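You operate a simulated robot arm through the tools that you are given. There is no shell and no other tool. Be economical: measure what you need, move in short steps, check, and stop when the job is done.

You are at the controls of a simulated two-armed robot. One attempt, no reset.

Task
Set the stacker up for 18 cm packs at 8 m/min and try the pusher once.
Fine: the black lever frees the red stop; lock it again before the push.

It is judged by the outcome, as a careful person would: the job done as asked, and still so three seconds after it is handed in. It fails if anything else is knocked over, pushed out of place, dropped, spilled or broken.

Robot
Two 7-joint arms with two-finger parallel grippers on one trunk, on a base that drives. Base frame: it is fixed to the floor where the robot stands at the start and does not move with it; the origin is under the middle of the robot, x ahead of it, y to its left, z up; the surface under the hand at the start is at about z = 956. Lengths are in mm, angles in rad, forces in N, time in s.
The left shoulder is at the start at [71, 156, 1105], the right one opposite. Places, roughly: batch knob [500, 200, 1000]; black lever [700, 100, 1000]; blue lever [1900, 1500, 1000]; grey knob of the stacker [400, 200, 1000]; grey lever [2400, 2000, 900]; jog button of the stacker [300, 200, 1000]; oiler knob [1500, 800, 1000]; orange pusher [1000, 300, 1000]; power switch of the stacker [400, 0, 1000]; push button of the stacker [300, 100, 1000]; red stop [700, 200, 1000]; reset button of the stacker [300, 100, 1000]; run button of the stacker [400, 300, 1000]; sensor gap knob [1100, 1400, 1000]; stop button of the stacker [400, 200, 1000]; white lever [1300, 600, 1000]. Payload 3.91 kg a hand.
The tool frame of a hand sits at the grasp point between the pads (the TCP): z along the fingers, y along the line on which they close. The tips reach 30 mm beyond it. The gripper opens to 110 mm. The fingers are 20 mm wide and 10 mm thick; the gripper's body (48 by 112 mm) begins 55 mm behind the TCP.
Orientation is that of the tool frame in the base frame, as a unit quaternion [x, y, z, w]. With the fingers straight down and closing along the base's y, the tool's x points along the base's -x, its y along +y and its z along -z.

Tools
- The arms move only by the tool step_arm. It takes "left_series", "right_series" or both (then of equal length, played together; a hand with none holds still); each is a list of rows, each a list of 3 entries, a list of its own where there are three numbers: the shift along the tool's x, y, z in mm, then the turn, a rotation vector about the tool's x, y, z in rad, then the opening, from 0 (shut) to 1 (fully open). In form: [[[tx, ty, tz], [wx, wy, wz], hand], ...]. A call has 1 to 20 rows; each row is the pose to reach, as a shift and turn from the pose commanded when the call began, along the tool's axes at that moment. A row lasts 0.2 s, in which the tool goes at most 50 mm and 0.15 rad; a call with a longer step from one row to the next is refused whole, and so is a gripper value outside its range. A pose out of reach is approached as far as the arm can. The call stops where the force on the tool passes 70 N (or 10 N more than at its start, if that is more) or the arm is blocked; 0.2 s more then pass. Each finger travels about 108 mm/s and halts on what it meets, pressing with about 35 N; the grip force reading is that of the motor and also rises with nothing between the fingers. The clock runs only during rows and for 0.2 s after the last one: add rows that repeat a pose to give the fingers time. The reply holds the time, the measured pose of the TCP, the force on the tool along the base axes, the opening and the grip force, in the units named above and with some noise, with the torque about the TCP (base axes, N m) and any sound that the robot's microphone picked up.
- Cameras (640 x 400 px; columns grow to the right, rows downward): "scene" is now at [140.7, 17.3, 1338.5]; the picture's right is [0.18, -0.98, 0.00], its down [-0.51, -0.10, -0.85] and it looks along [0.84, 0.16, -0.52] (base axes); focal length 214 px, centre (320, 200). "left" rides on the left gripper at [72, -17, -103] in its tool frame; the picture's right is [0.23, 0.97, 0.00], its down [-0.76, 0.18, -0.62] and it looks along [-0.61, 0.14, 0.78] (tool axes); focal length 222 px, centre (320, 200). "right" rides on the right gripper at [72, 17, -103] in its tool frame; the picture's right is [-0.23, 0.97, 0.00], its down [-0.76, -0.18, -0.62] and it looks along [-0.61, -0.14, 0.78] (tool axes); focal length 222 px, centre (320, 200). There is no depth. A picture from a camera that has moved, and an enlarged one, comes with that camera's place and axes in the base frame and with its lens.
- capture(camera): a new picture of that camera. The clock stands still meanwhile.
- lift_body(by): slides the trunk up (or, below 0, down) by that many mm; the arms and the scene camera ride with it, the base frame stays. It gives what a move gives, with no picture.
- roll_base(legs): drives the robot by 1 to 6 legs, each [ahead, left, turn to the left] in mm, mm and rad, along the robot's own axes; the way and the turn of a leg run together, so that a leg with both is an arc; at most 1500 mm and 3.142 rad a leg. The arms and the cameras ride along, it lands a little off, and it stops where it bumps. It gives what a move gives.
- aim_head(pan, tilt): turns the head with the scene camera to pan (to the left, within 1.501 rad either way) and tilt (down, from -0.506 to 1.204), counted from straight ahead of the robot. It gives what a move gives.
- close_up(camera, box): a new picture of the part [left, top, right, bottom] of that camera's present view, enlarged. The clock stands still meanwhile.
- hand_in(): hands the job in; it is judged then, once.

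Work in short steps. Places have to be worked out from the pictures, the camera data and where the tool is seen: move nearer, look again, correct. Check each grasp and each placing, and mend what went wrong. You have 120 turns and 88 pictures in all, those below and enlarged ones among them. Open the grippers and draw the arms clear of the work before you hand the job in, unless the task says otherwise; then end with one line.

The tools are called after "Emit:" as name(argument=value, ...) on one line, values as JSON. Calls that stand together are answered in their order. step_arm: Moves the arms, as the interface text tells. Its arguments: {"type":"object","properties":{"left_series":{"type":"array","items":{"type":"array"}},"right_series":{"type":"array","items":{"type":"array"}}},"required":[]} The other tools are called the same way: lift_body (by) slides the trunk up or down; roll_base (legs) drives the base; aim_head (pan, tilt) turns the head that bears the scene camera; capture (camera) takes a picture; close_up (camera, box) takes an enlarged picture of a part of a camera's view; hand_in () hands the job in.

At the start:

```text
time_s: 0.0
left_tool_pos: [628.1, 398.7, 1302.5]
left_tool_rot: [0.0, 1.0, -0.001, 0.0]
left_wrist_force: [-0.1, 0.0, 0.2]
left_moment: [0.02, 0.0, 0.01]
left_gripper_width: 109.9
left_gripper_force: 0.0
right_tool_pos: [764.6, -128.9, 1367.1]
right_tool_rot: [0.0, 1.0, 0.001, 0.0]
right_wrist_force: [-0.2, -1.0, -0.1]
right_moment: [-0.01, 0.01, 0.03]
right_gripper_width: 110.1
right_gripper_force: 0.0
trunk travel left (down, up): [-550.0, 390.0]
robot x, y, heading: [1.4, 2.7, -0.003]
head pan, tilt: [0.185, 0.548]
```

scene: 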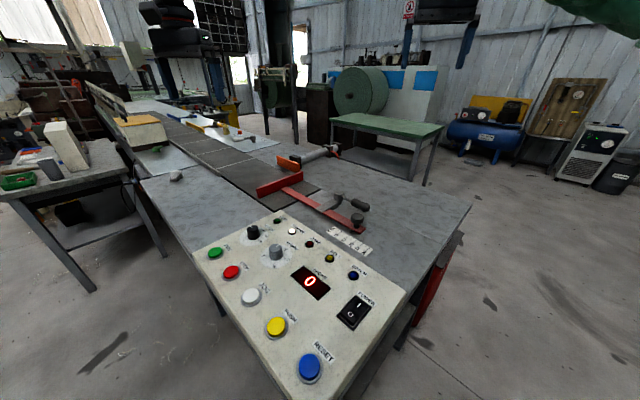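
right: 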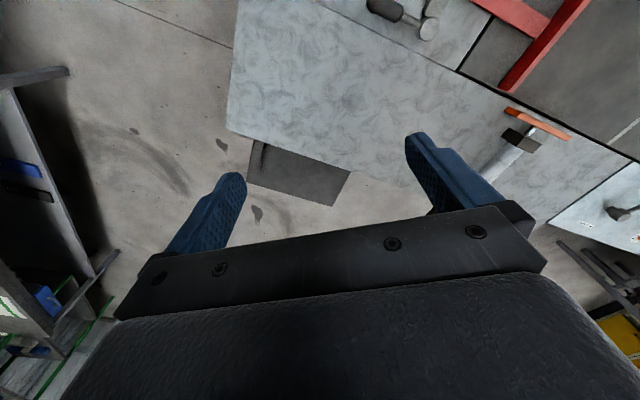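
left: 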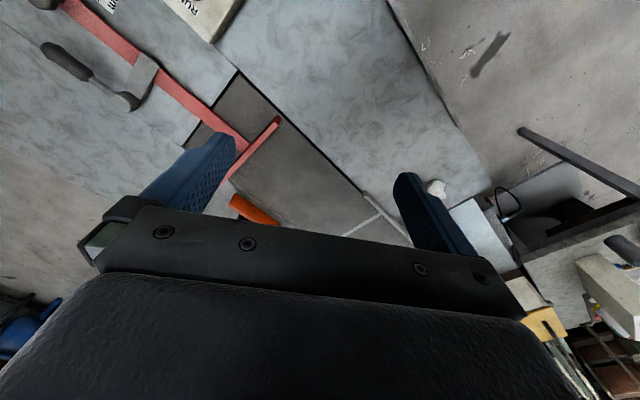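

The scene shows the control panel and the red stop with a scale. I take enlarged views to read the labels.

Emit:
close_up(camera="scene", box=[190, 200, 410, 390])

Emit:
close_up(camera="scene", box=[240, 130, 400, 270])

```text
2.11 times, centred on (300, 295) of scene
camera zoom: at [140.7, 17.3, 1338.5], right [0.18, -0.98, 0.0], down [-0.51, -0.1, -0.85], along [0.84, 0.16, -0.52], focal length 452 px, centre (362, 0)
```

zoom: 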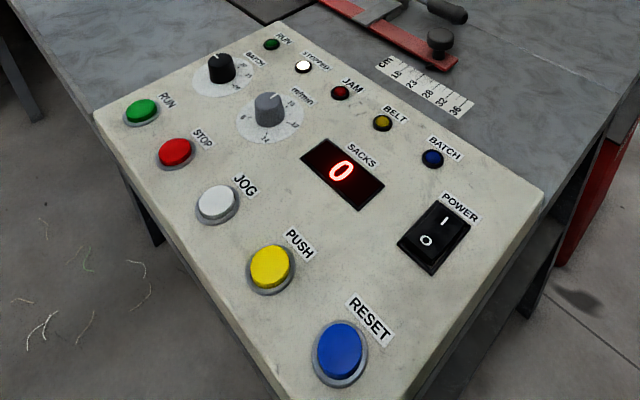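

```text
2.86 times, centred on (320, 200) of scene
camera zoom: at [140.7, 17.3, 1338.5], right [0.18, -0.98, 0.0], down [-0.51, -0.1, -0.85], along [0.84, 0.16, -0.52], focal length 613 px, centre (320, 200)
```

zoom: 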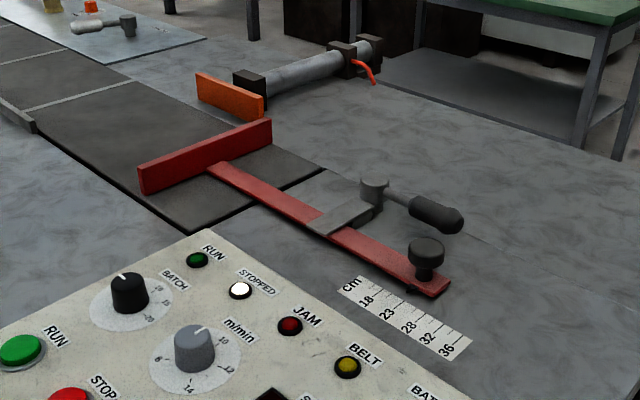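

The stop bar's end reads against a cm scale. I zoom in on the knob dials and the scale.

Emit:
close_up(camera="scene", box=[240, 215, 320, 275])

Emit:
close_up(camera="scene", box=[310, 180, 380, 260])

```text
6.67 times, centred on (280, 245) of scene
camera zoom: at [140.7, 17.3, 1338.5], right [0.18, -0.98, 0.0], down [-0.51, -0.1, -0.85], along [0.84, 0.16, -0.52], focal length 1430 px, centre (587, -100)
```

zoom: 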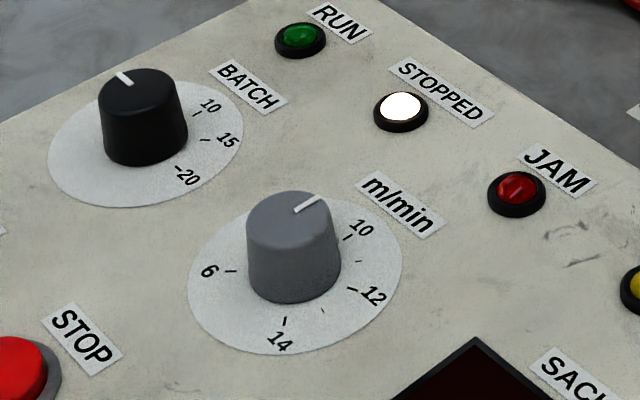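

```text
5.00 times, centred on (345, 220) of scene
camera zoom: at [140.7, 17.3, 1338.5], right [0.18, -0.98, 0.0], down [-0.51, -0.1, -0.85], along [0.84, 0.16, -0.52], focal length 1072 px, centre (195, 100)
```

zoom: 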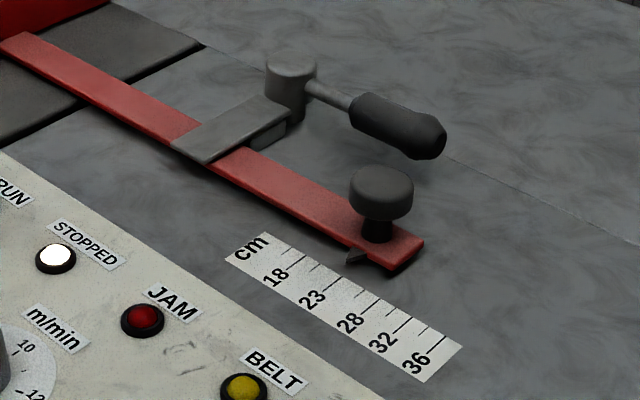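

The bar runs along the belt (direction about [0.49, 0.87]). I place the bar knob near (614, 4), the lever hub near (714, 63) and the speed knob near (472, 180). I bring the right hand's camera above the scale for a top view.

Emit:
step_arm(right_series=[[[25, 20, 25], [0, 0, 0], 1], [[50, 40, 50], [0, 0, 0], 1], [[75, 60, 75], [0, 0, 0], 1], [[100, 80, 100], [0, 0, 0], 1], [[125, 100, 125], [0, 0, 0], 1], [[150, 120, 150], [0, 0, 0], 1]])

Emit:
capture(camera="right")

```text
time_s: 1.4
left_tool_pos: [628.2, 399.4, 1302.1]
left_tool_rot: [-0.001, 1.0, -0.001, 0.0]
left_wrist_force: [-0.6, -0.1, -0.2]
left_moment: [-0.03, 0.01, 0.01]
left_gripper_width: 109.7
left_gripper_force: 0.0
right_tool_pos: [615.7, -9.5, 1216.4]
right_tool_rot: [0.0, 1.0, 0.0, 0.0]
right_wrist_force: [0.2, 0.3, 1.1]
right_moment: [0.0, 0.04, 0.0]
right_gripper_width: 110.4
right_gripper_force: 0.0
trunk travel left (down, up): [-550.0, 390.0]
robot x, y, heading: [-0.4, 2.4, 0.003]
head pan, tilt: [0.185, 0.548]
```

```text
80 pictures are left
camera right: at [543.3, 7.1, 1318.6], right [0.23, 0.97, 0.0], down [0.76, -0.18, 0.62], along [0.61, -0.14, -0.78], focal length 222 px, centre (320, 200)
```

right: 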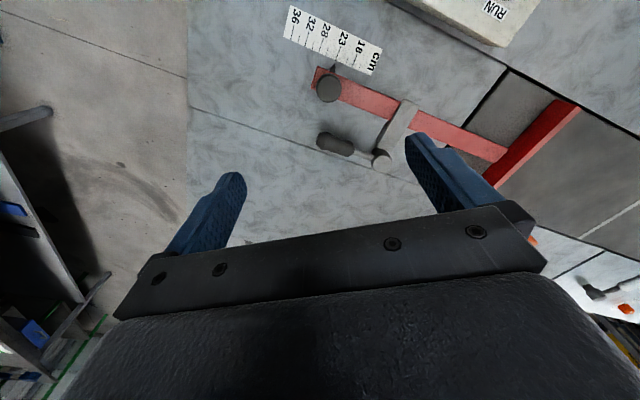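

Good top view. I enlarge the scale and clamp.

Emit:
close_up(camera="right", box=[280, 0, 440, 100])

Emit:
close_up(camera="right", box=[300, 60, 460, 180])

```text
4.00 times, centred on (360, 50) of right
camera zoom: at [543.3, 7.1, 1318.6], right [0.23, 0.97, 0.0], down [0.76, -0.18, 0.62], along [0.61, -0.14, -0.78], focal length 888 px, centre (160, 800)
```

zoom: 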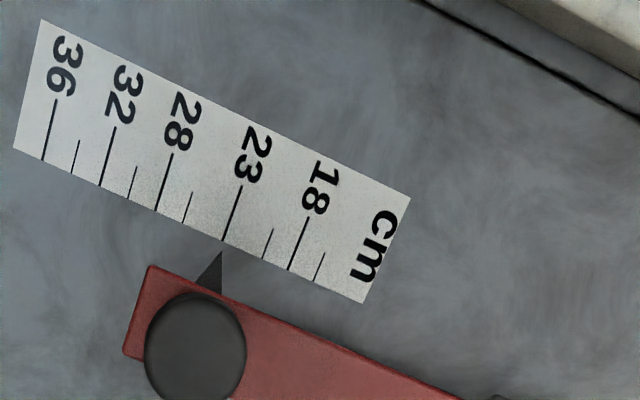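

```text
3.33 times, centred on (380, 120) of right
camera zoom: at [543.3, 7.1, 1318.6], right [0.23, 0.97, 0.0], down [0.76, -0.18, 0.62], along [0.61, -0.14, -0.78], focal length 740 px, centre (120, 467)
```

zoom: 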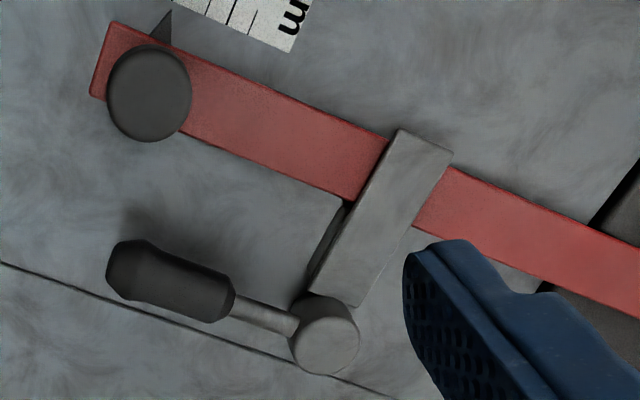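

The pointer reads 23 and must travel about 25 mm along the belt to 18. The lever hub is near (733, 65) and the handle middle near (697, -2). I turn the right hand so that it closes across the handle and hover above it.

Emit:
step_arm(right_series=[[[-12, 1, 16], [0, 0, -0.141], 1], [[-24, 2, 32], [0, 0, -0.282], 0.9], [[-36, 3, 48], [0, 0, -0.423], 0.8], [[-48, 4, 64], [0, 0, -0.565], 0.7], [[-60, 5, 80], [0, 0, -0.706], 0.6], [[-72, 6, 96], [0, 0, -0.847], 0.5], [[-81, 7, 110], [0, 0, -0.988], 0.5]])

Emit:
capture(camera="right")

Emit:
capture(camera="scene")

```text
time_s: 3.0
left_tool_pos: [627.2, 399.7, 1303.2]
left_tool_rot: [0.0, 1.0, 0.0, 0.0]
left_wrist_force: [-0.6, 0.0, -0.8]
left_moment: [0.01, 0.0, -0.01]
left_gripper_width: 110.1
left_gripper_force: 0.0
right_tool_pos: [696.3, -0.8, 1106.1]
right_tool_rot: [-0.475, 0.88, 0.0, 0.0]
right_wrist_force: [-0.8, 0.6, 0.7]
right_moment: [0.01, -0.03, -0.01]
right_gripper_width: 55.0
right_gripper_force: 0.1
trunk travel left (down, up): [-550.0, 390.0]
robot x, y, heading: [3.1, 0.8, -0.005]
head pan, tilt: [0.185, 0.548]
```

```text
77 pictures are left
camera right: at [642.6, -54.3, 1208.7], right [-0.69, 0.72, 0.0], down [0.57, 0.54, 0.62], along [0.45, 0.43, -0.78], focal length 222 px, centre (320, 200)
```

right: 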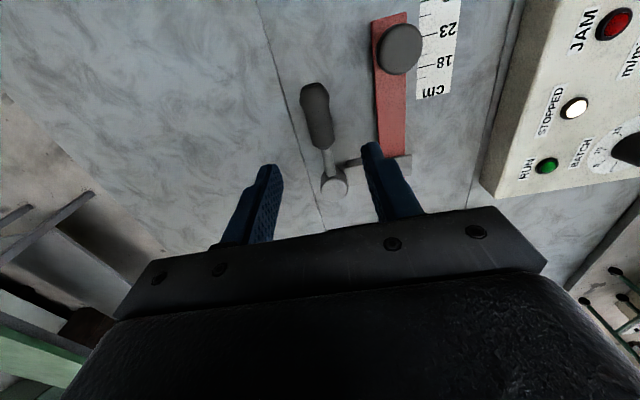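

```text
76 pictures are left
camera scene: at [141.0, 17.2, 1338.5], right [0.18, -0.98, 0.0], down [-0.51, -0.1, -0.85], along [0.84, 0.16, -0.52], focal length 214 px, centre (320, 200)
```

scene: 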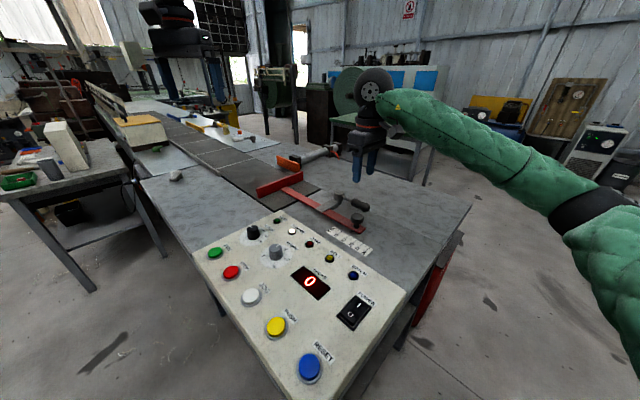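

The handle is centred between the fingers' lines. I descend straddling it, tips to about z 974.

Emit:
step_arm(right_series=[[[7, 0, 40], [0, 0, 0], 0.5], [[7, 0, 75], [0, 0, 0], 0.5], [[7, 0, 102], [0, 0, 0], 0.5]])

Emit:
capture(camera="right")

Emit:
close_up(camera="scene", box=[290, 130, 450, 250])

```text
time_s: 3.8
left_tool_pos: [627.6, 398.4, 1302.0]
left_tool_rot: [0.0, 1.0, -0.001, 0.0]
left_wrist_force: [0.6, 0.6, -0.1]
left_moment: [-0.01, 0.0, 0.04]
left_gripper_width: 110.2
left_gripper_force: 0.1
right_tool_pos: [693.9, -6.5, 1004.6]
right_tool_rot: [-0.474, 0.881, 0.0, 0.001]
right_wrist_force: [0.1, -0.6, -0.5]
right_moment: [0.01, 0.01, 0.04]
right_gripper_width: 54.9
right_gripper_force: 0.0
trunk travel left (down, up): [-550.0, 390.0]
robot x, y, heading: [-2.8, 0.4, 0.0]
head pan, tilt: [0.185, 0.548]
```

```text
75 pictures are left
camera right: at [639.4, -60.6, 1107.3], right [-0.69, 0.73, 0.0], down [0.57, 0.54, 0.62], along [0.45, 0.43, -0.78], focal length 222 px, centre (320, 200)
```

right: 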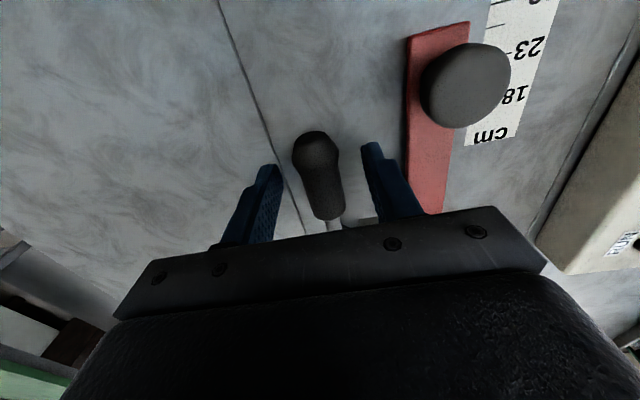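

```text
3.33 times, centred on (370, 190) of scene
camera zoom: at [141.1, 16.9, 1338.5], right [0.18, -0.98, 0.0], down [-0.51, -0.1, -0.85], along [0.84, 0.16, -0.52], focal length 715 px, centre (153, 233)
```

zoom: 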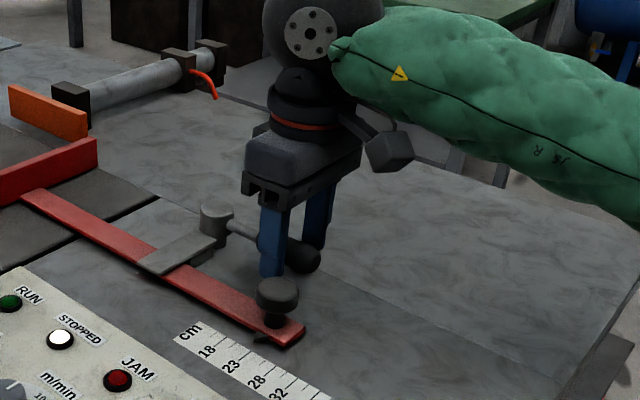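

The fingers straddle the handle. I close on it and try a small swing away from the bar about the hub, watching the force.

Emit:
step_arm(right_series=[[[0, 0, 0], [0, 0, 0], 0.3], [[0, 0, 0], [0, 0, 0], 0.15], [[0, 0, 0], [0, 0, 0], 0.15], [[-0.2, -6, 0], [0, 0, -0.076], 0.15], [[-0.9, -11.8, 0], [0, 0, -0.15], 0.15]])

Emit:
capture(camera="right")

```text
time_s: 5.0
left_tool_pos: [628.9, 398.9, 1301.7]
left_tool_rot: [0.0, 1.0, 0.0, 0.001]
left_wrist_force: [-0.8, 0.2, -0.1]
left_moment: [0.03, -0.02, 0.02]
left_gripper_width: 110.1
left_gripper_force: 0.1
right_tool_pos: [705.1, -13.8, 1005.5]
right_tool_rot: [-0.538, 0.843, 0.0, 0.0]
right_wrist_force: [9.9, -6.3, 2.6]
right_moment: [0.15, -0.35, -1.3]
right_gripper_width: 25.9
right_gripper_force: 45.5
trunk travel left (down, up): [-550.0, 390.0]
robot x, y, heading: [0.8, 0.5, -0.002]
head pan, tilt: [0.185, 0.548]
```

```text
73 pictures are left
camera right: at [658.2, -74.3, 1107.6], right [-0.79, 0.62, 0.0], down [0.48, 0.62, 0.62], along [0.38, 0.49, -0.78], focal length 222 px, centre (320, 200)
```

right: 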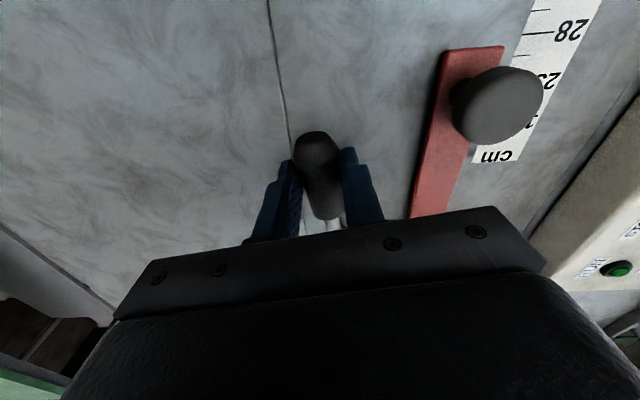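

The handle swings freely this way (about 12 N). I continue the arc.

Emit:
step_arm(right_series=[[[-0.9, -11.8, 0], [0, 0, -0.148], 0.15], [[-3.5, -23.3, 0], [0, 0, -0.297], 0.15], [[-7.9, -34.4, 0], [0, 0, -0.446], 0.15], [[-13.8, -44.6, 0], [0, 0, -0.595], 0.15], [[-21.2, -53.8, 0], [0, 0, -0.744], 0.15]])

Emit:
capture(camera="right")

```text
time_s: 6.2
left_tool_pos: [630.4, 397.9, 1301.4]
left_tool_rot: [0.0, 1.0, 0.0, -0.002]
left_wrist_force: [0.2, 0.3, 0.6]
left_moment: [-0.03, 0.02, -0.03]
left_gripper_width: 110.1
left_gripper_force: 0.0
right_tool_pos: [700.8, 6.3, 990.5]
right_tool_rot: [-0.582, 0.812, -0.026, 0.048]
right_wrist_force: [28.4, -33.6, 53.4]
right_moment: [-0.36, -1.61, -0.89]
right_gripper_width: 35.8
right_gripper_force: 17.9
right hand out of reach, approached as far as the arm can: row 1, 2, 3, 4, 5
trunk travel left (down, up): [-550.0, 390.0]
robot x, y, heading: [1.2, -2.4, 0.003]
head pan, tilt: [0.185, 0.548]
stopped in row 5 (right hand): the force on the tool passed its limit at 118 N (the readings are from after the stop); the commanded pose is now the measured one
```

```text
72 pictures are left
camera right: at [649.1, -59.4, 1086.7], right [-0.84, 0.53, -0.08], down [0.34, 0.65, 0.67], along [0.41, 0.54, -0.73], focal length 222 px, centre (320, 200)
```

right: 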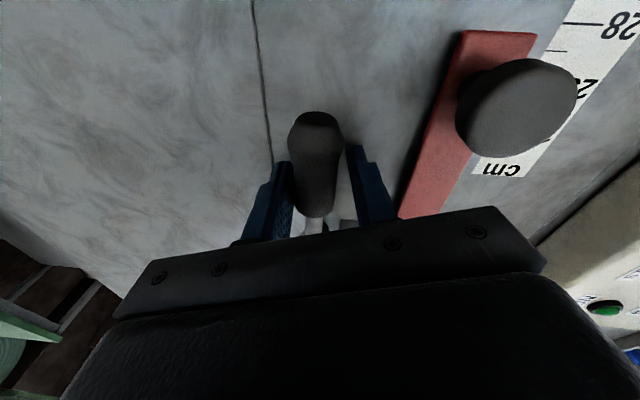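

The wrist ran out of turn and the hand sank a little. I open and lift off, and will push the handle instead without turning the wrist further.

Emit:
step_arm(right_series=[[[0, 0, -3], [0, 0, 0], 0.5], [[0, 0, -15], [0, 0, 0], 0.6], [[0, 0, -45], [0, 0, 0], 0.6], [[0, 0, -90], [0, 0, 0], 0.6], [[0, 0, -120], [0, 0, 0], 0.6]])

Emit:
capture(camera="right")

```text
time_s: 7.4
left_tool_pos: [628.9, 400.2, 1303.2]
left_tool_rot: [0.0, 1.0, 0.0, -0.001]
left_wrist_force: [0.8, -0.8, 0.9]
left_moment: [-0.02, 0.02, 0.02]
left_gripper_width: 110.0
left_gripper_force: 0.0
right_tool_pos: [681.4, 7.9, 1107.5]
right_tool_rot: [-0.585, 0.809, -0.025, 0.046]
right_wrist_force: [-0.1, 0.9, 0.5]
right_moment: [0.0, -0.01, 0.01]
right_gripper_width: 66.1
right_gripper_force: 0.1
trunk travel left (down, up): [-550.0, 390.0]
robot x, y, heading: [1.2, 0.4, 0.001]
head pan, tilt: [0.185, 0.548]
```

```text
71 pictures are left
camera right: at [632.0, -59.3, 1204.5], right [-0.85, 0.52, -0.08], down [0.34, 0.66, 0.67], along [0.4, 0.54, -0.74], focal length 222 px, centre (320, 200)
```

right: 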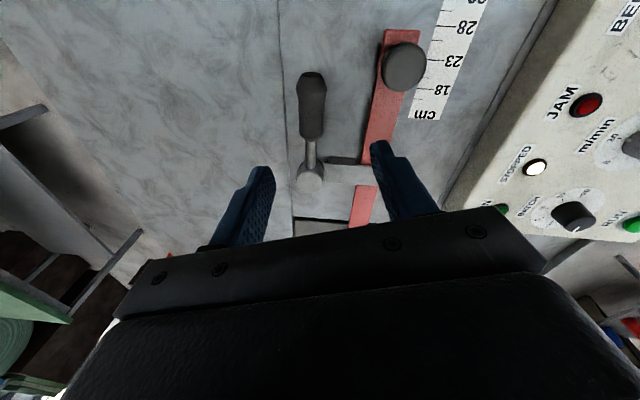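

The handle is back at its starting line. I turn the right hand back to neutral, shut the fingers, and hover at the bar side of the handle.

Emit:
step_arm(right_series=[[[0, 2, 0], [-0.006, 0.011, 0.139], 0.5], [[0, 4, 0], [-0.012, 0.022, 0.278], 0.4], [[0, 6, 0], [-0.018, 0.033, 0.417], 0.3], [[-1, 8, 0], [-0.024, 0.044, 0.556], 0.2], [[-1, 10, 0], [-0.029, 0.054, 0.695], 0.1], [[-1, 12, 0], [-0.035, 0.065, 0.834], 0], [[-2, 14, 0], [-0.041, 0.076, 0.973], 0], [[-2, 16, 0], [-0.047, 0.087, 1.112], 0], [[-2, 16.4, 0], [-0.053, 0.098, 1.251], 0]])

Emit:
capture(camera="right")

```text
time_s: 9.4
left_tool_pos: [628.8, 399.0, 1301.8]
left_tool_rot: [-0.001, 1.0, 0.001, 0.0]
left_wrist_force: [0.1, -0.5, 0.3]
left_moment: [0.02, -0.02, -0.01]
left_gripper_width: 110.2
left_gripper_force: 0.0
right_tool_pos: [667.8, 15.8, 1105.9]
right_tool_rot: [0.002, 1.0, 0.001, 0.001]
right_wrist_force: [0.0, 0.4, 0.1]
right_moment: [-0.01, 0.0, -0.04]
right_gripper_width: 0.0
right_gripper_force: 35.2
trunk travel left (down, up): [-550.0, 390.0]
robot x, y, heading: [0.9, -1.1, -0.004]
head pan, tilt: [0.185, 0.548]
```

```text
70 pictures are left
camera right: at [595.1, 30.5, 1208.9], right [0.23, 0.97, 0.0], down [0.76, -0.18, 0.62], along [0.61, -0.14, -0.78], focal length 222 px, centre (320, 200)
```

right: 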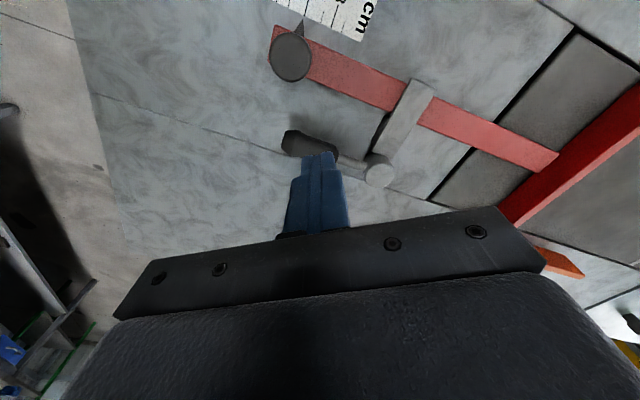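

The tips will come down between bar and handle. I descend to z 1004.

Emit:
step_arm(right_series=[[[0, 0, 45], [0, 0, 0], 0], [[0, 0, 85], [0, 0, 0], 0], [[0, 0, 102], [0, 0, 0], 0]])

Emit:
capture(camera="right")

```text
time_s: 10.2
left_tool_pos: [629.5, 399.1, 1303.2]
left_tool_rot: [0.0, 1.0, 0.0, -0.001]
left_wrist_force: [-0.3, -0.8, -0.7]
left_moment: [0.0, 0.0, 0.01]
left_gripper_width: 109.9
left_gripper_force: 0.0
right_tool_pos: [670.2, 17.0, 1004.2]
right_tool_rot: [0.0, 1.0, 0.0, 0.001]
right_wrist_force: [0.0, -0.3, 0.8]
right_moment: [0.03, -0.01, -0.02]
right_gripper_width: 0.2
right_gripper_force: 35.2
trunk travel left (down, up): [-550.0, 390.0]
robot x, y, heading: [1.1, -1.5, 0.004]
head pan, tilt: [0.185, 0.548]
```

```text
69 pictures are left
camera right: at [597.3, 31.7, 1106.7], right [0.23, 0.97, 0.0], down [0.76, -0.18, 0.62], along [0.61, -0.14, -0.78], focal length 222 px, centre (320, 200)
```

right: 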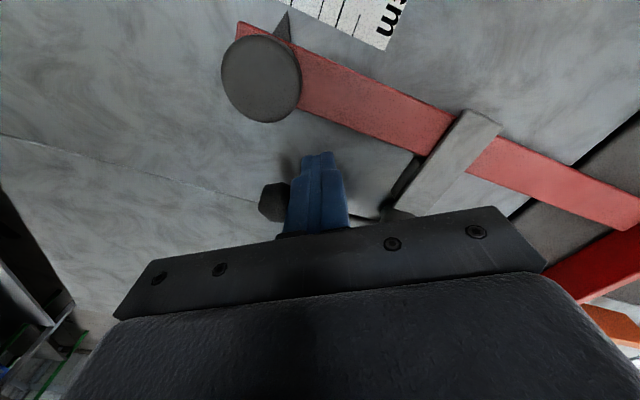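

The tips are beside the handle. I push it along its arc away from the bar, about 45 degrees first.

Emit:
step_arm(right_series=[[[-14.5, -16, 0], [0, 0, 0], 0], [[-31.5, -26.8, 0], [0, 0, 0], 0], [[-50.6, -32.8, 0], [0, 0, 0], 0]])

Emit:
capture(camera="right")

Emit:
close_up(camera="scene", box=[290, 130, 450, 250])

```text
time_s: 11.0
left_tool_pos: [628.2, 398.2, 1302.3]
left_tool_rot: [0.0, 1.0, 0.0, 0.0]
left_wrist_force: [-0.2, -0.4, -0.5]
left_moment: [-0.02, -0.04, 0.01]
left_gripper_width: 109.9
left_gripper_force: 0.1
right_tool_pos: [720.2, -17.9, 1006.4]
right_tool_rot: [0.0, 1.0, 0.002, 0.001]
right_wrist_force: [0.1, 0.1, -0.3]
right_moment: [0.0, 0.01, -0.01]
right_gripper_width: 0.0
right_gripper_force: 35.0
trunk travel left (down, up): [-550.0, 390.0]
robot x, y, heading: [-0.8, 1.6, -0.005]
head pan, tilt: [0.185, 0.548]
```

```text
68 pictures are left
camera right: at [647.2, -2.1, 1108.4], right [0.23, 0.97, 0.0], down [0.76, -0.18, 0.62], along [0.61, -0.14, -0.78], focal length 222 px, centre (320, 200)
```

right: 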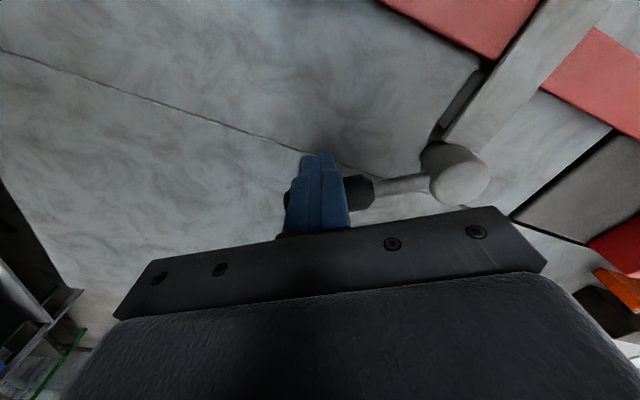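

```text
3.33 times, centred on (370, 190) of scene
camera zoom: at [140.9, 17.2, 1338.5], right [0.18, -0.98, 0.0], down [-0.51, -0.1, -0.85], along [0.84, 0.16, -0.52], focal length 715 px, centre (153, 233)
```

zoom: 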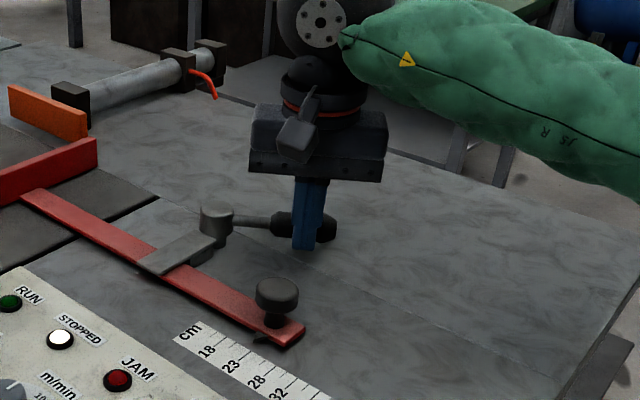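

The lever swings readily. I continue towards its end of travel.

Emit:
step_arm(right_series=[[[-21, 1, 0], [0, 0, 0], 0], [[-40, 5.6, 0], [0, 0, 0], 0], [[-58, 15, 0], [0, 0, 0], 0]])

Emit:
close_up(camera="scene", box=[290, 130, 450, 250])

```text
time_s: 12.0
left_tool_pos: [625.1, 394.4, 1305.4]
left_tool_rot: [0.002, 1.0, 0.0, 0.0]
left_wrist_force: [0.8, 0.3, 0.2]
left_moment: [-0.02, 0.0, 0.03]
left_gripper_width: 109.9
left_gripper_force: 0.1
right_tool_pos: [768.5, -7.3, 1005.1]
right_tool_rot: [-0.002, 1.0, -0.003, -0.003]
right_wrist_force: [-38.6, -22.1, 14.3]
right_moment: [-0.32, 0.63, 0.15]
right_gripper_width: 0.0
right_gripper_force: 35.0
trunk travel left (down, up): [-550.0, 390.0]
robot x, y, heading: [-0.5, -1.6, -0.005]
head pan, tilt: [0.185, 0.548]
stopped in row 3 (right hand): the force on the tool passed its limit at 103 N (the readings are from after the stop); the commanded pose is now the measured one
```

```text
3.33 times, centred on (370, 190) of scene
camera zoom: at [136.1, 15.3, 1339.5], right [0.18, -0.98, 0.0], down [-0.51, -0.09, -0.85], along [0.84, 0.15, -0.52], focal length 715 px, centre (153, 233)
```

zoom: 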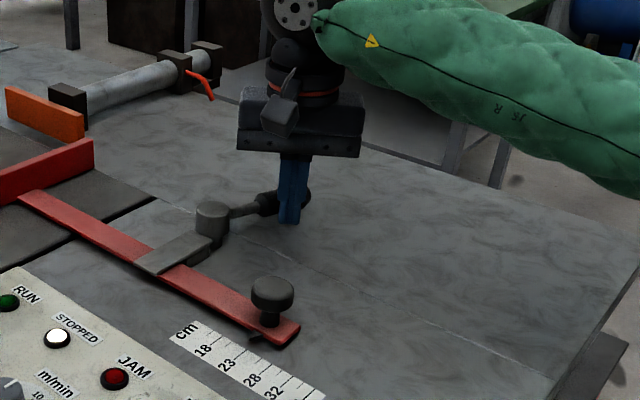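

The lever hit its end stop after about 90 degrees: freed. I back off, rise, and go above the bar's knob at (611, 4).

Emit:
step_arm(right_series=[[[12, -8, 0], [0, 0, 0], 0], [[14, -9, -45], [0, 0, 0], 0], [[25, -5, -90], [0, 0, 0], 0.1], [[70, 0, -95], [0, 0, 0], 0.3], [[115, 6, -95], [0, 0, 0], 0.45], [[157.5, 11.3, -95], [0, 0, 0], 0.6]])

Emit:
capture(camera="right")

```text
time_s: 13.4
left_tool_pos: [627.8, 397.7, 1303.7]
left_tool_rot: [0.001, 1.0, 0.0, 0.001]
left_wrist_force: [0.2, 0.0, 0.1]
left_moment: [-0.01, -0.01, 0.01]
left_gripper_width: 110.1
left_gripper_force: 0.0
right_tool_pos: [613.3, 5.2, 1098.3]
right_tool_rot: [-0.001, 1.0, -0.002, -0.003]
right_wrist_force: [0.0, 0.4, -0.2]
right_moment: [0.0, 0.0, 0.0]
right_gripper_width: 65.9
right_gripper_force: 0.0
trunk travel left (down, up): [-550.0, 390.0]
robot x, y, heading: [3.9, 2.4, -0.001]
head pan, tilt: [0.185, 0.548]
```

```text
65 pictures are left
camera right: at [541.6, 20.9, 1201.1], right [0.23, 0.97, 0.0], down [0.77, -0.17, 0.62], along [0.6, -0.14, -0.79], focal length 222 px, centre (320, 200)
```

right: 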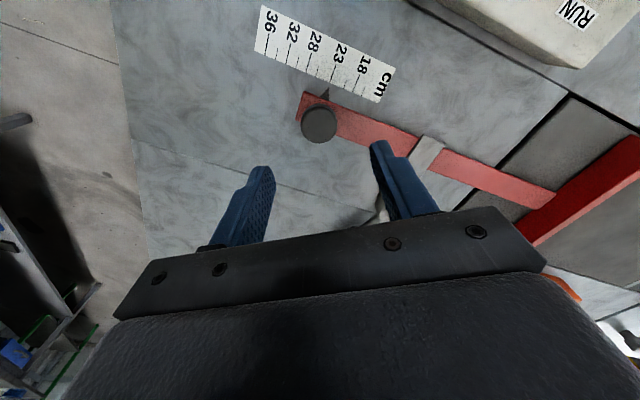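

The knob is at about (609, 4). I descend to z 1012 and grip it.

Emit:
step_arm(right_series=[[[4, -1.5, 40], [0, 0, 0], 0.6], [[4, -1.5, 86], [0, 0, 0], 0.6], [[4, -1.5, 86], [0, 0, 0], 0.4], [[4, -1.5, 86], [0, 0, 0], 0.2], [[4, -1.5, 86], [0, 0, 0], 0.2]])

Emit:
capture(camera="right")

```text
time_s: 14.6
left_tool_pos: [628.7, 397.3, 1303.0]
left_tool_rot: [0.001, 1.0, -0.001, 0.0]
left_wrist_force: [-0.4, -0.6, -0.2]
left_moment: [0.0, 0.0, -0.02]
left_gripper_width: 110.3
left_gripper_force: 0.0
right_tool_pos: [611.2, 5.9, 1012.6]
right_tool_rot: [0.0, 1.0, -0.001, -0.002]
right_wrist_force: [2.3, 0.2, -0.3]
right_moment: [0.08, -1.08, -0.16]
right_gripper_width: 33.3
right_gripper_force: 45.1
trunk travel left (down, up): [-550.0, 390.0]
robot x, y, heading: [-4.5, -1.7, -0.003]
head pan, tilt: [0.185, 0.548]
```

```text
64 pictures are left
camera right: at [538.8, 21.2, 1115.5], right [0.23, 0.97, 0.0], down [0.77, -0.17, 0.62], along [0.6, -0.14, -0.79], focal length 222 px, centre (320, 200)
```

right: 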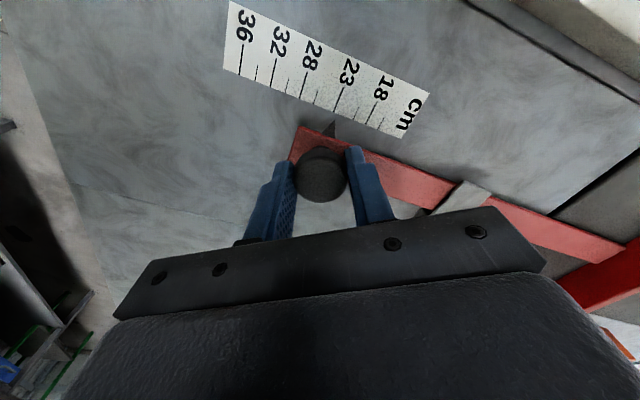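

Gripped (33 mm). I slide the stop 22 mm along its bar direction and look.

Emit:
step_arm(right_series=[[[-4, 6, 0], [0, 0, 0], 0.2], [[-8, 12.2, 0], [0, 0, 0], 0.2], [[-12.2, 18.3, 0], [0, 0, 0], 0.2]])

Emit:
close_up(camera="right", box=[220, 0, 440, 200])

```text
time_s: 15.4
left_tool_pos: [628.3, 395.9, 1303.8]
left_tool_rot: [0.001, 1.0, 0.001, -0.001]
left_wrist_force: [0.3, -0.2, 0.6]
left_moment: [0.02, 0.0, 0.0]
left_gripper_width: 109.9
left_gripper_force: 0.1
right_tool_pos: [622.1, 22.1, 1013.2]
right_tool_rot: [-0.001, 1.0, -0.001, -0.004]
right_wrist_force: [6.3, -4.7, 18.1]
right_moment: [-0.02, 0.98, 0.01]
right_gripper_width: 33.5
right_gripper_force: 45.2
trunk travel left (down, up): [-550.0, 390.0]
robot x, y, heading: [-2.2, -2.5, -0.001]
head pan, tilt: [0.185, 0.548]
```

```text
2.00 times, centred on (330, 100) of right
camera zoom: at [550.1, 38.2, 1115.4], right [0.23, 0.97, 0.0], down [0.76, -0.18, 0.62], along [0.6, -0.14, -0.78], focal length 444 px, centre (300, 400)
```

zoom: 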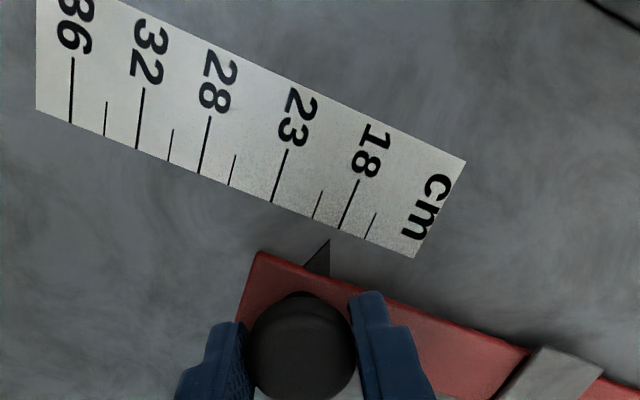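

The pointer is now just short of 18 (about 19 read with parallax). I move 3 mm more and check from both cameras.

Emit:
step_arm(right_series=[[[-1.7, 2.5, 0], [0, 0, 0], 0.2], [[-1.7, 2.5, 0], [0, 0, 0], 0.2]])

Emit:
close_up(camera="right", box=[300, 60, 440, 150])

Emit:
close_up(camera="scene", box=[320, 210, 384, 250])

```text
time_s: 16.0
left_tool_pos: [626.1, 396.5, 1304.2]
left_tool_rot: [0.001, 1.0, 0.0, 0.0]
left_wrist_force: [0.0, -0.8, 0.1]
left_moment: [0.01, -0.02, 0.0]
left_gripper_width: 110.1
left_gripper_force: 0.1
right_tool_pos: [625.1, 23.6, 1012.7]
right_tool_rot: [-0.001, 1.0, -0.001, -0.002]
right_wrist_force: [9.2, -5.8, 28.8]
right_moment: [-0.06, 0.18, -0.02]
right_gripper_width: 33.7
right_gripper_force: 44.9
trunk travel left (down, up): [-550.0, 390.0]
robot x, y, heading: [-1.7, -1.9, -0.004]
head pan, tilt: [0.185, 0.548]
```

```text
4.44 times, centred on (370, 105) of right
camera zoom: at [551.3, 40.2, 1115.3], right [0.23, 0.97, 0.0], down [0.76, -0.18, 0.62], along [0.6, -0.14, -0.78], focal length 987 px, centre (98, 622)
```

zoom: 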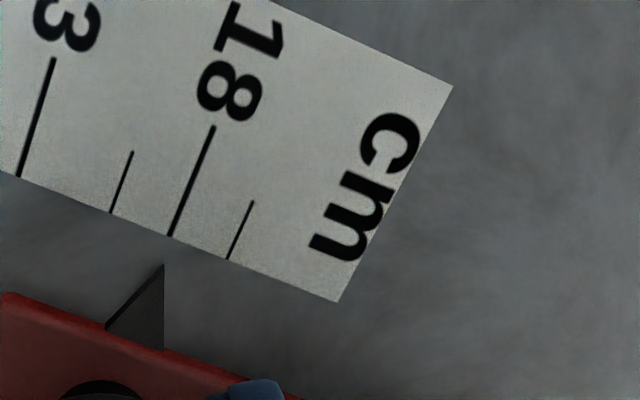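

```text
10.00 times, centred on (352, 230) of scene
camera zoom: at [138.8, 15.8, 1338.8], right [0.18, -0.98, 0.0], down [-0.51, -0.09, -0.85], along [0.84, 0.15, -0.52], focal length 2145 px, centre (0, -100)
```

zoom: 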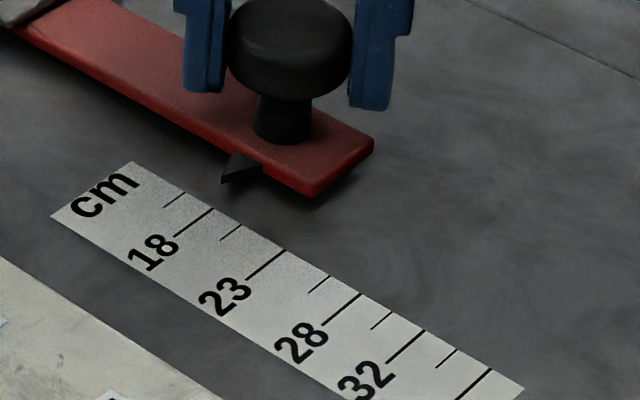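

Combining both views, the pointer sits about 5 mm high and within 0.5 mm of the 18 mark. I release, rise, and move to the far side of the lever for locking.

Emit:
step_arm(right_series=[[[0, 0, 0], [0, 0, 0], 0.35], [[0, 0, 0], [0, 0, 0], 0.5], [[0, 0, -45], [0, 0, 0], 0.5], [[0, 0, -90], [0, 0, 0], 0.4], [[-45, 8, -95], [0, 0, 0], 0.2], [[-92, 14, -95], [0, 0, 0], 0], [[-140, 20, -95], [0, 0, 0], 0], [[-187, 26, -95], [0, 0, 0], 0]])

Emit:
capture(camera="right")

Emit:
close_up(camera="scene", box=[288, 170, 400, 250])

```text
time_s: 17.8
left_tool_pos: [628.0, 397.6, 1302.9]
left_tool_rot: [0.0, 1.0, 0.0, -0.001]
left_wrist_force: [0.7, 1.2, -0.1]
left_moment: [-0.02, 0.04, -0.03]
left_gripper_width: 109.7
left_gripper_force: 0.0
right_tool_pos: [813.5, 53.7, 1105.4]
right_tool_rot: [-0.001, 1.0, -0.001, -0.003]
right_wrist_force: [0.1, 0.6, -1.2]
right_moment: [-0.01, 0.0, 0.0]
right_gripper_width: 0.0
right_gripper_force: 35.6
trunk travel left (down, up): [-550.0, 390.0]
robot x, y, heading: [-0.2, -3.3, -0.001]
head pan, tilt: [0.185, 0.548]
```

```text
60 pictures are left
camera right: at [741.3, 69.6, 1208.7], right [0.23, 0.97, -0.01], down [0.77, -0.17, 0.62], along [0.6, -0.14, -0.79], focal length 222 px, centre (320, 200)
```

right: 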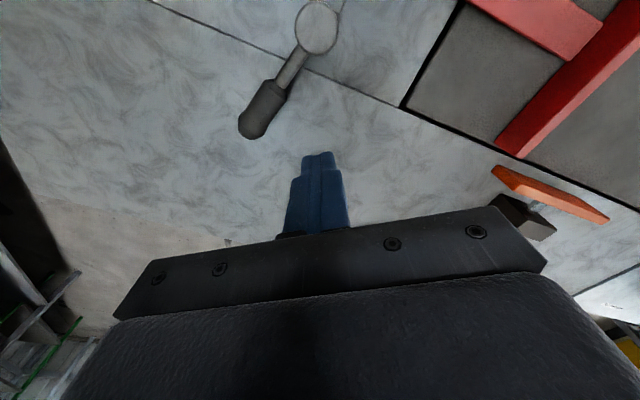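

```text
5.00 times, centred on (344, 210) of scene
camera zoom: at [140.4, 17.1, 1338.3], right [0.18, -0.98, 0.0], down [-0.51, -0.1, -0.85], along [0.84, 0.15, -0.52], focal length 1072 px, centre (200, 150)
```

zoom: 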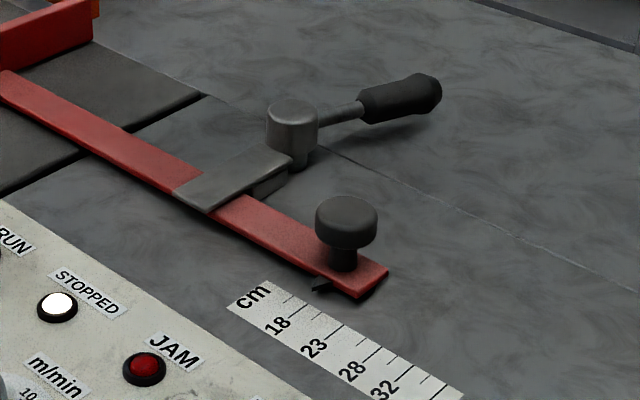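

The lever stands about 70 degrees from its lock position; the stop still reads 18. I descend beside the handle and push it back most of the way.

Emit:
step_arm(right_series=[[[0, 0, 50], [0, 0, 0], 0], [[0, 0, 100], [0, 0, 0], 0], [[3, -17, 100], [0, 0, 0], 0], [[12.5, -34.7, 100], [0, 0, 0], 0], [[26, -49.7, 100], [0, 0, 0], 0], [[43, -60.7, 100], [0, 0, 0], 0], [[62, -66.5, 100], [0, 0, 0], 0]])

Emit:
capture(camera="right")

```text
time_s: 19.4
left_tool_pos: [628.1, 398.4, 1302.3]
left_tool_rot: [0.001, 1.0, -0.001, 0.0]
left_wrist_force: [-1.4, 0.2, 0.1]
left_moment: [-0.01, -0.03, 0.02]
left_gripper_width: 110.1
left_gripper_force: 0.1
right_tool_pos: [748.6, -15.0, 1007.0]
right_tool_rot: [0.0, 1.0, -0.002, -0.002]
right_wrist_force: [-1.2, 0.2, 0.0]
right_moment: [-0.02, 0.02, -0.01]
right_gripper_width: 0.0
right_gripper_force: 34.7
trunk travel left (down, up): [-550.0, 390.0]
robot x, y, heading: [-2.7, 1.2, -0.001]
head pan, tilt: [0.185, 0.548]
```

```text
58 pictures are left
camera right: at [676.9, 0.7, 1109.4], right [0.22, 0.97, 0.0], down [0.77, -0.17, 0.62], along [0.6, -0.14, -0.79], focal length 222 px, centre (320, 200)
```

right: 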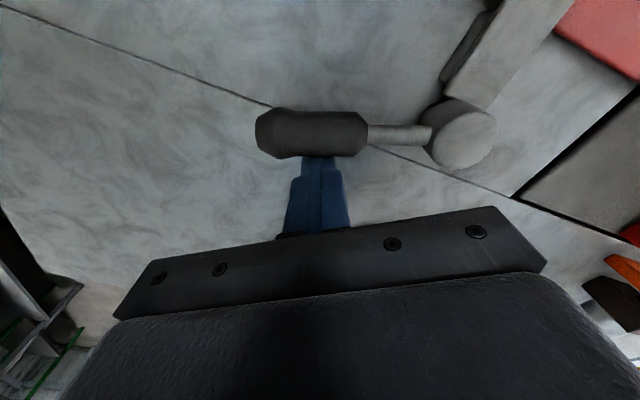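

The handle follows. I continue until it meets its lock stop.

Emit:
step_arm(right_series=[[[12, 0, 0], [0, 0, 0], 0], [[24, 1.2, 0], [0, 0, 0], 0], [[33.4, 3.4, 0], [0, 0, 0], 0], [[38.5, 5.2, 0], [0, 0, 0], 0], [[43.6, 7.3, 0], [0, 0, 0], 0]])

Emit:
capture(camera="right")

```text
time_s: 20.5
left_tool_pos: [632.6, 396.4, 1302.0]
left_tool_rot: [0.002, 1.0, 0.0, -0.001]
left_wrist_force: [-0.7, 0.6, 0.4]
left_moment: [-0.05, -0.02, 0.0]
left_gripper_width: 109.8
left_gripper_force: 0.1
right_tool_pos: [720.0, -13.1, 1005.4]
right_tool_rot: [0.007, 1.0, -0.001, 0.0]
right_wrist_force: [38.5, -6.9, -9.7]
right_moment: [-0.19, -0.82, -0.34]
right_gripper_width: 0.2
right_gripper_force: 35.2
trunk travel left (down, up): [-550.0, 390.0]
robot x, y, heading: [1.4, -1.9, -0.002]
head pan, tilt: [0.185, 0.548]
stopped in row 5 (right hand): the force on the tool passed its limit at 78 N (the readings are from after the stop); the commanded pose is now the measured one
```

```text
57 pictures are left
camera right: at [647.2, 3.8, 1108.1], right [0.24, 0.97, 0.0], down [0.76, -0.19, 0.62], along [0.61, -0.15, -0.78], focal length 222 px, centre (320, 200)
```

right: 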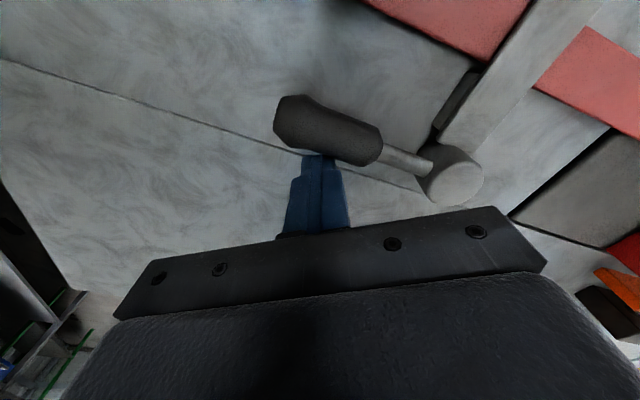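

It met firm resistance: the lock stop. I back away, lift clear to the right, and check the lever and scale.

Emit:
step_arm(right_series=[[[-10, -8, 0], [0, 0, 0], 0], [[-10, -10, -45], [0, 0, 0], 0], [[10, 0, -90], [0, 0, 0], 0], [[40, 5, -130], [0, 0, 0], 0], [[70, 10, -170], [0, 0, 0], 0], [[104, 13, -205], [0, 0, 0], 0]])

Emit:
capture(camera="right")

Emit:
close_up(camera="right", box=[280, 0, 440, 100])

Emit:
close_up(camera="right", box=[300, 60, 460, 180])

```text
refused: row 3 steps farther than a row can; nothing moved
```

```text
56 pictures are left
camera right: at [647.2, 3.8, 1108.1], right [0.24, 0.97, 0.0], down [0.76, -0.19, 0.62], along [0.61, -0.15, -0.78], focal length 222 px, centre (320, 200)
```

right: 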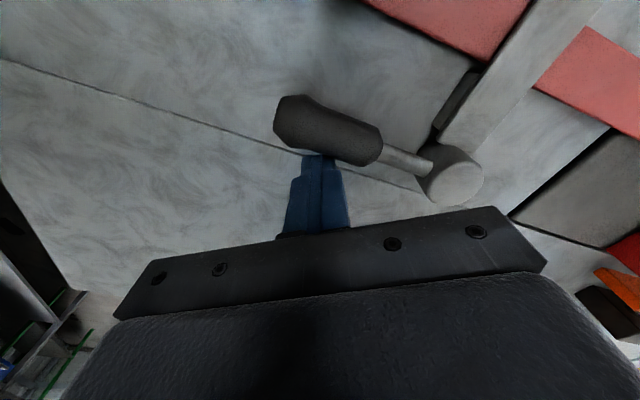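

```text
4.00 times, centred on (360, 50) of right
camera zoom: at [647.2, 3.8, 1108.1], right [0.24, 0.97, 0.0], down [0.76, -0.19, 0.62], along [0.61, -0.15, -0.78], focal length 888 px, centre (160, 800)
```

zoom: 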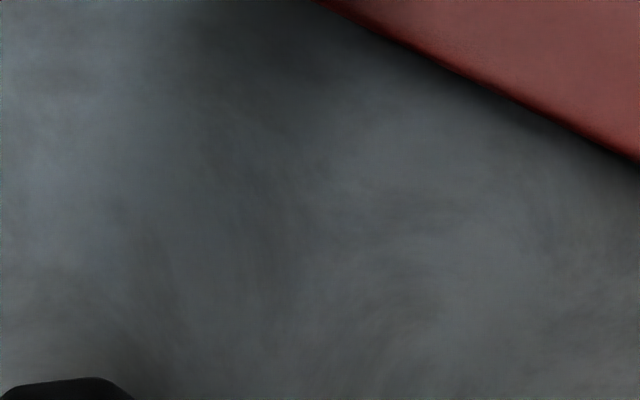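

```text
3.33 times, centred on (380, 120) of right
camera zoom: at [647.2, 3.8, 1108.1], right [0.24, 0.97, 0.0], down [0.76, -0.19, 0.62], along [0.61, -0.15, -0.78], focal length 740 px, centre (120, 467)
```

zoom: 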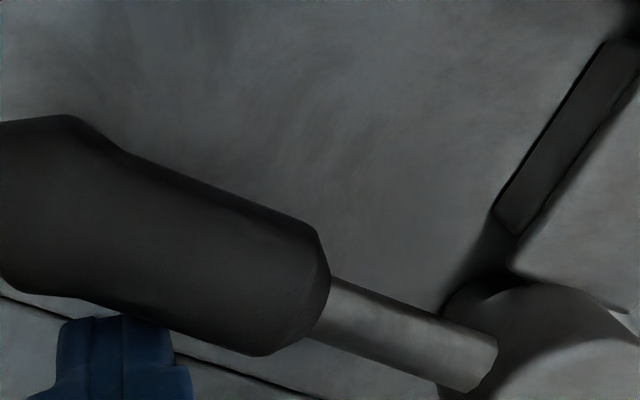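

The move was refused because one row was a little too long. I repeat it with smaller rows.

Emit:
step_arm(right_series=[[[-10, -8, 0], [0, 0, 0], 0], [[-10, -10, -40], [0, 0, 0], 0], [[0, -5, -80], [0, 0, 0], 0], [[25, 0, -115], [0, 0, 0], 0], [[52, 6, -150], [0, 0, 0], 0], [[78, 10, -180], [0, 0, 0], 0], [[104, 13, -205], [0, 0, 0], 0]])

Emit:
close_up(camera="right", box=[260, 0, 520, 180])

Emit:
close_up(camera="right", box=[280, 0, 440, 100])

```text
time_s: 22.1
left_tool_pos: [628.0, 398.0, 1303.2]
left_tool_rot: [0.0, 1.0, -0.001, 0.0]
left_wrist_force: [-0.2, 0.8, -0.2]
left_moment: [-0.01, -0.01, 0.01]
left_gripper_width: 110.1
left_gripper_force: 0.1
right_tool_pos: [610.8, 4.2, 1214.3]
right_tool_rot: [0.004, 1.0, -0.001, 0.001]
right_wrist_force: [-0.6, -0.6, 0.7]
right_moment: [-0.03, -0.03, 0.0]
right_gripper_width: 0.1
right_gripper_force: 34.8
trunk travel left (down, up): [-550.0, 390.0]
robot x, y, heading: [-3.1, -3.6, -0.006]
head pan, tilt: [0.185, 0.548]
```

```text
2.22 times, centred on (390, 90) of right
camera zoom: at [537.5, 20.7, 1316.7], right [0.23, 0.97, 0.0], down [0.76, -0.18, 0.62], along [0.61, -0.15, -0.78], focal length 494 px, centre (164, 444)
```

zoom: 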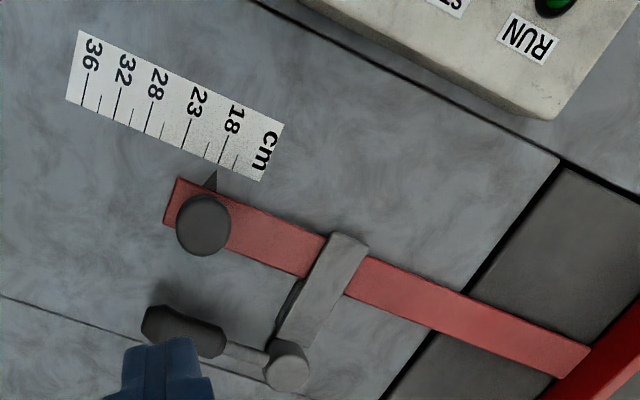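

```text
4.00 times, centred on (360, 50) of right
camera zoom: at [537.5, 20.7, 1316.7], right [0.23, 0.97, 0.0], down [0.76, -0.18, 0.62], along [0.61, -0.15, -0.78], focal length 888 px, centre (160, 800)
```

zoom: 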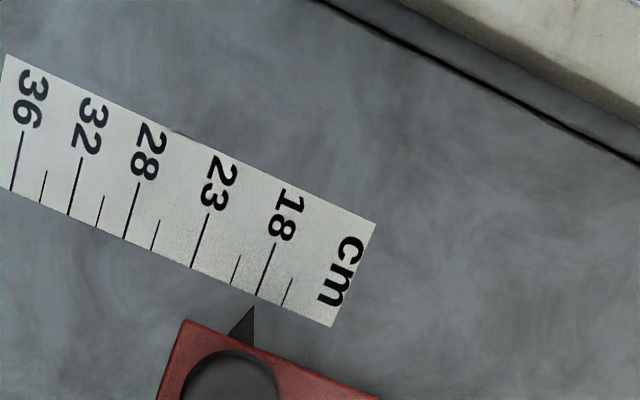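

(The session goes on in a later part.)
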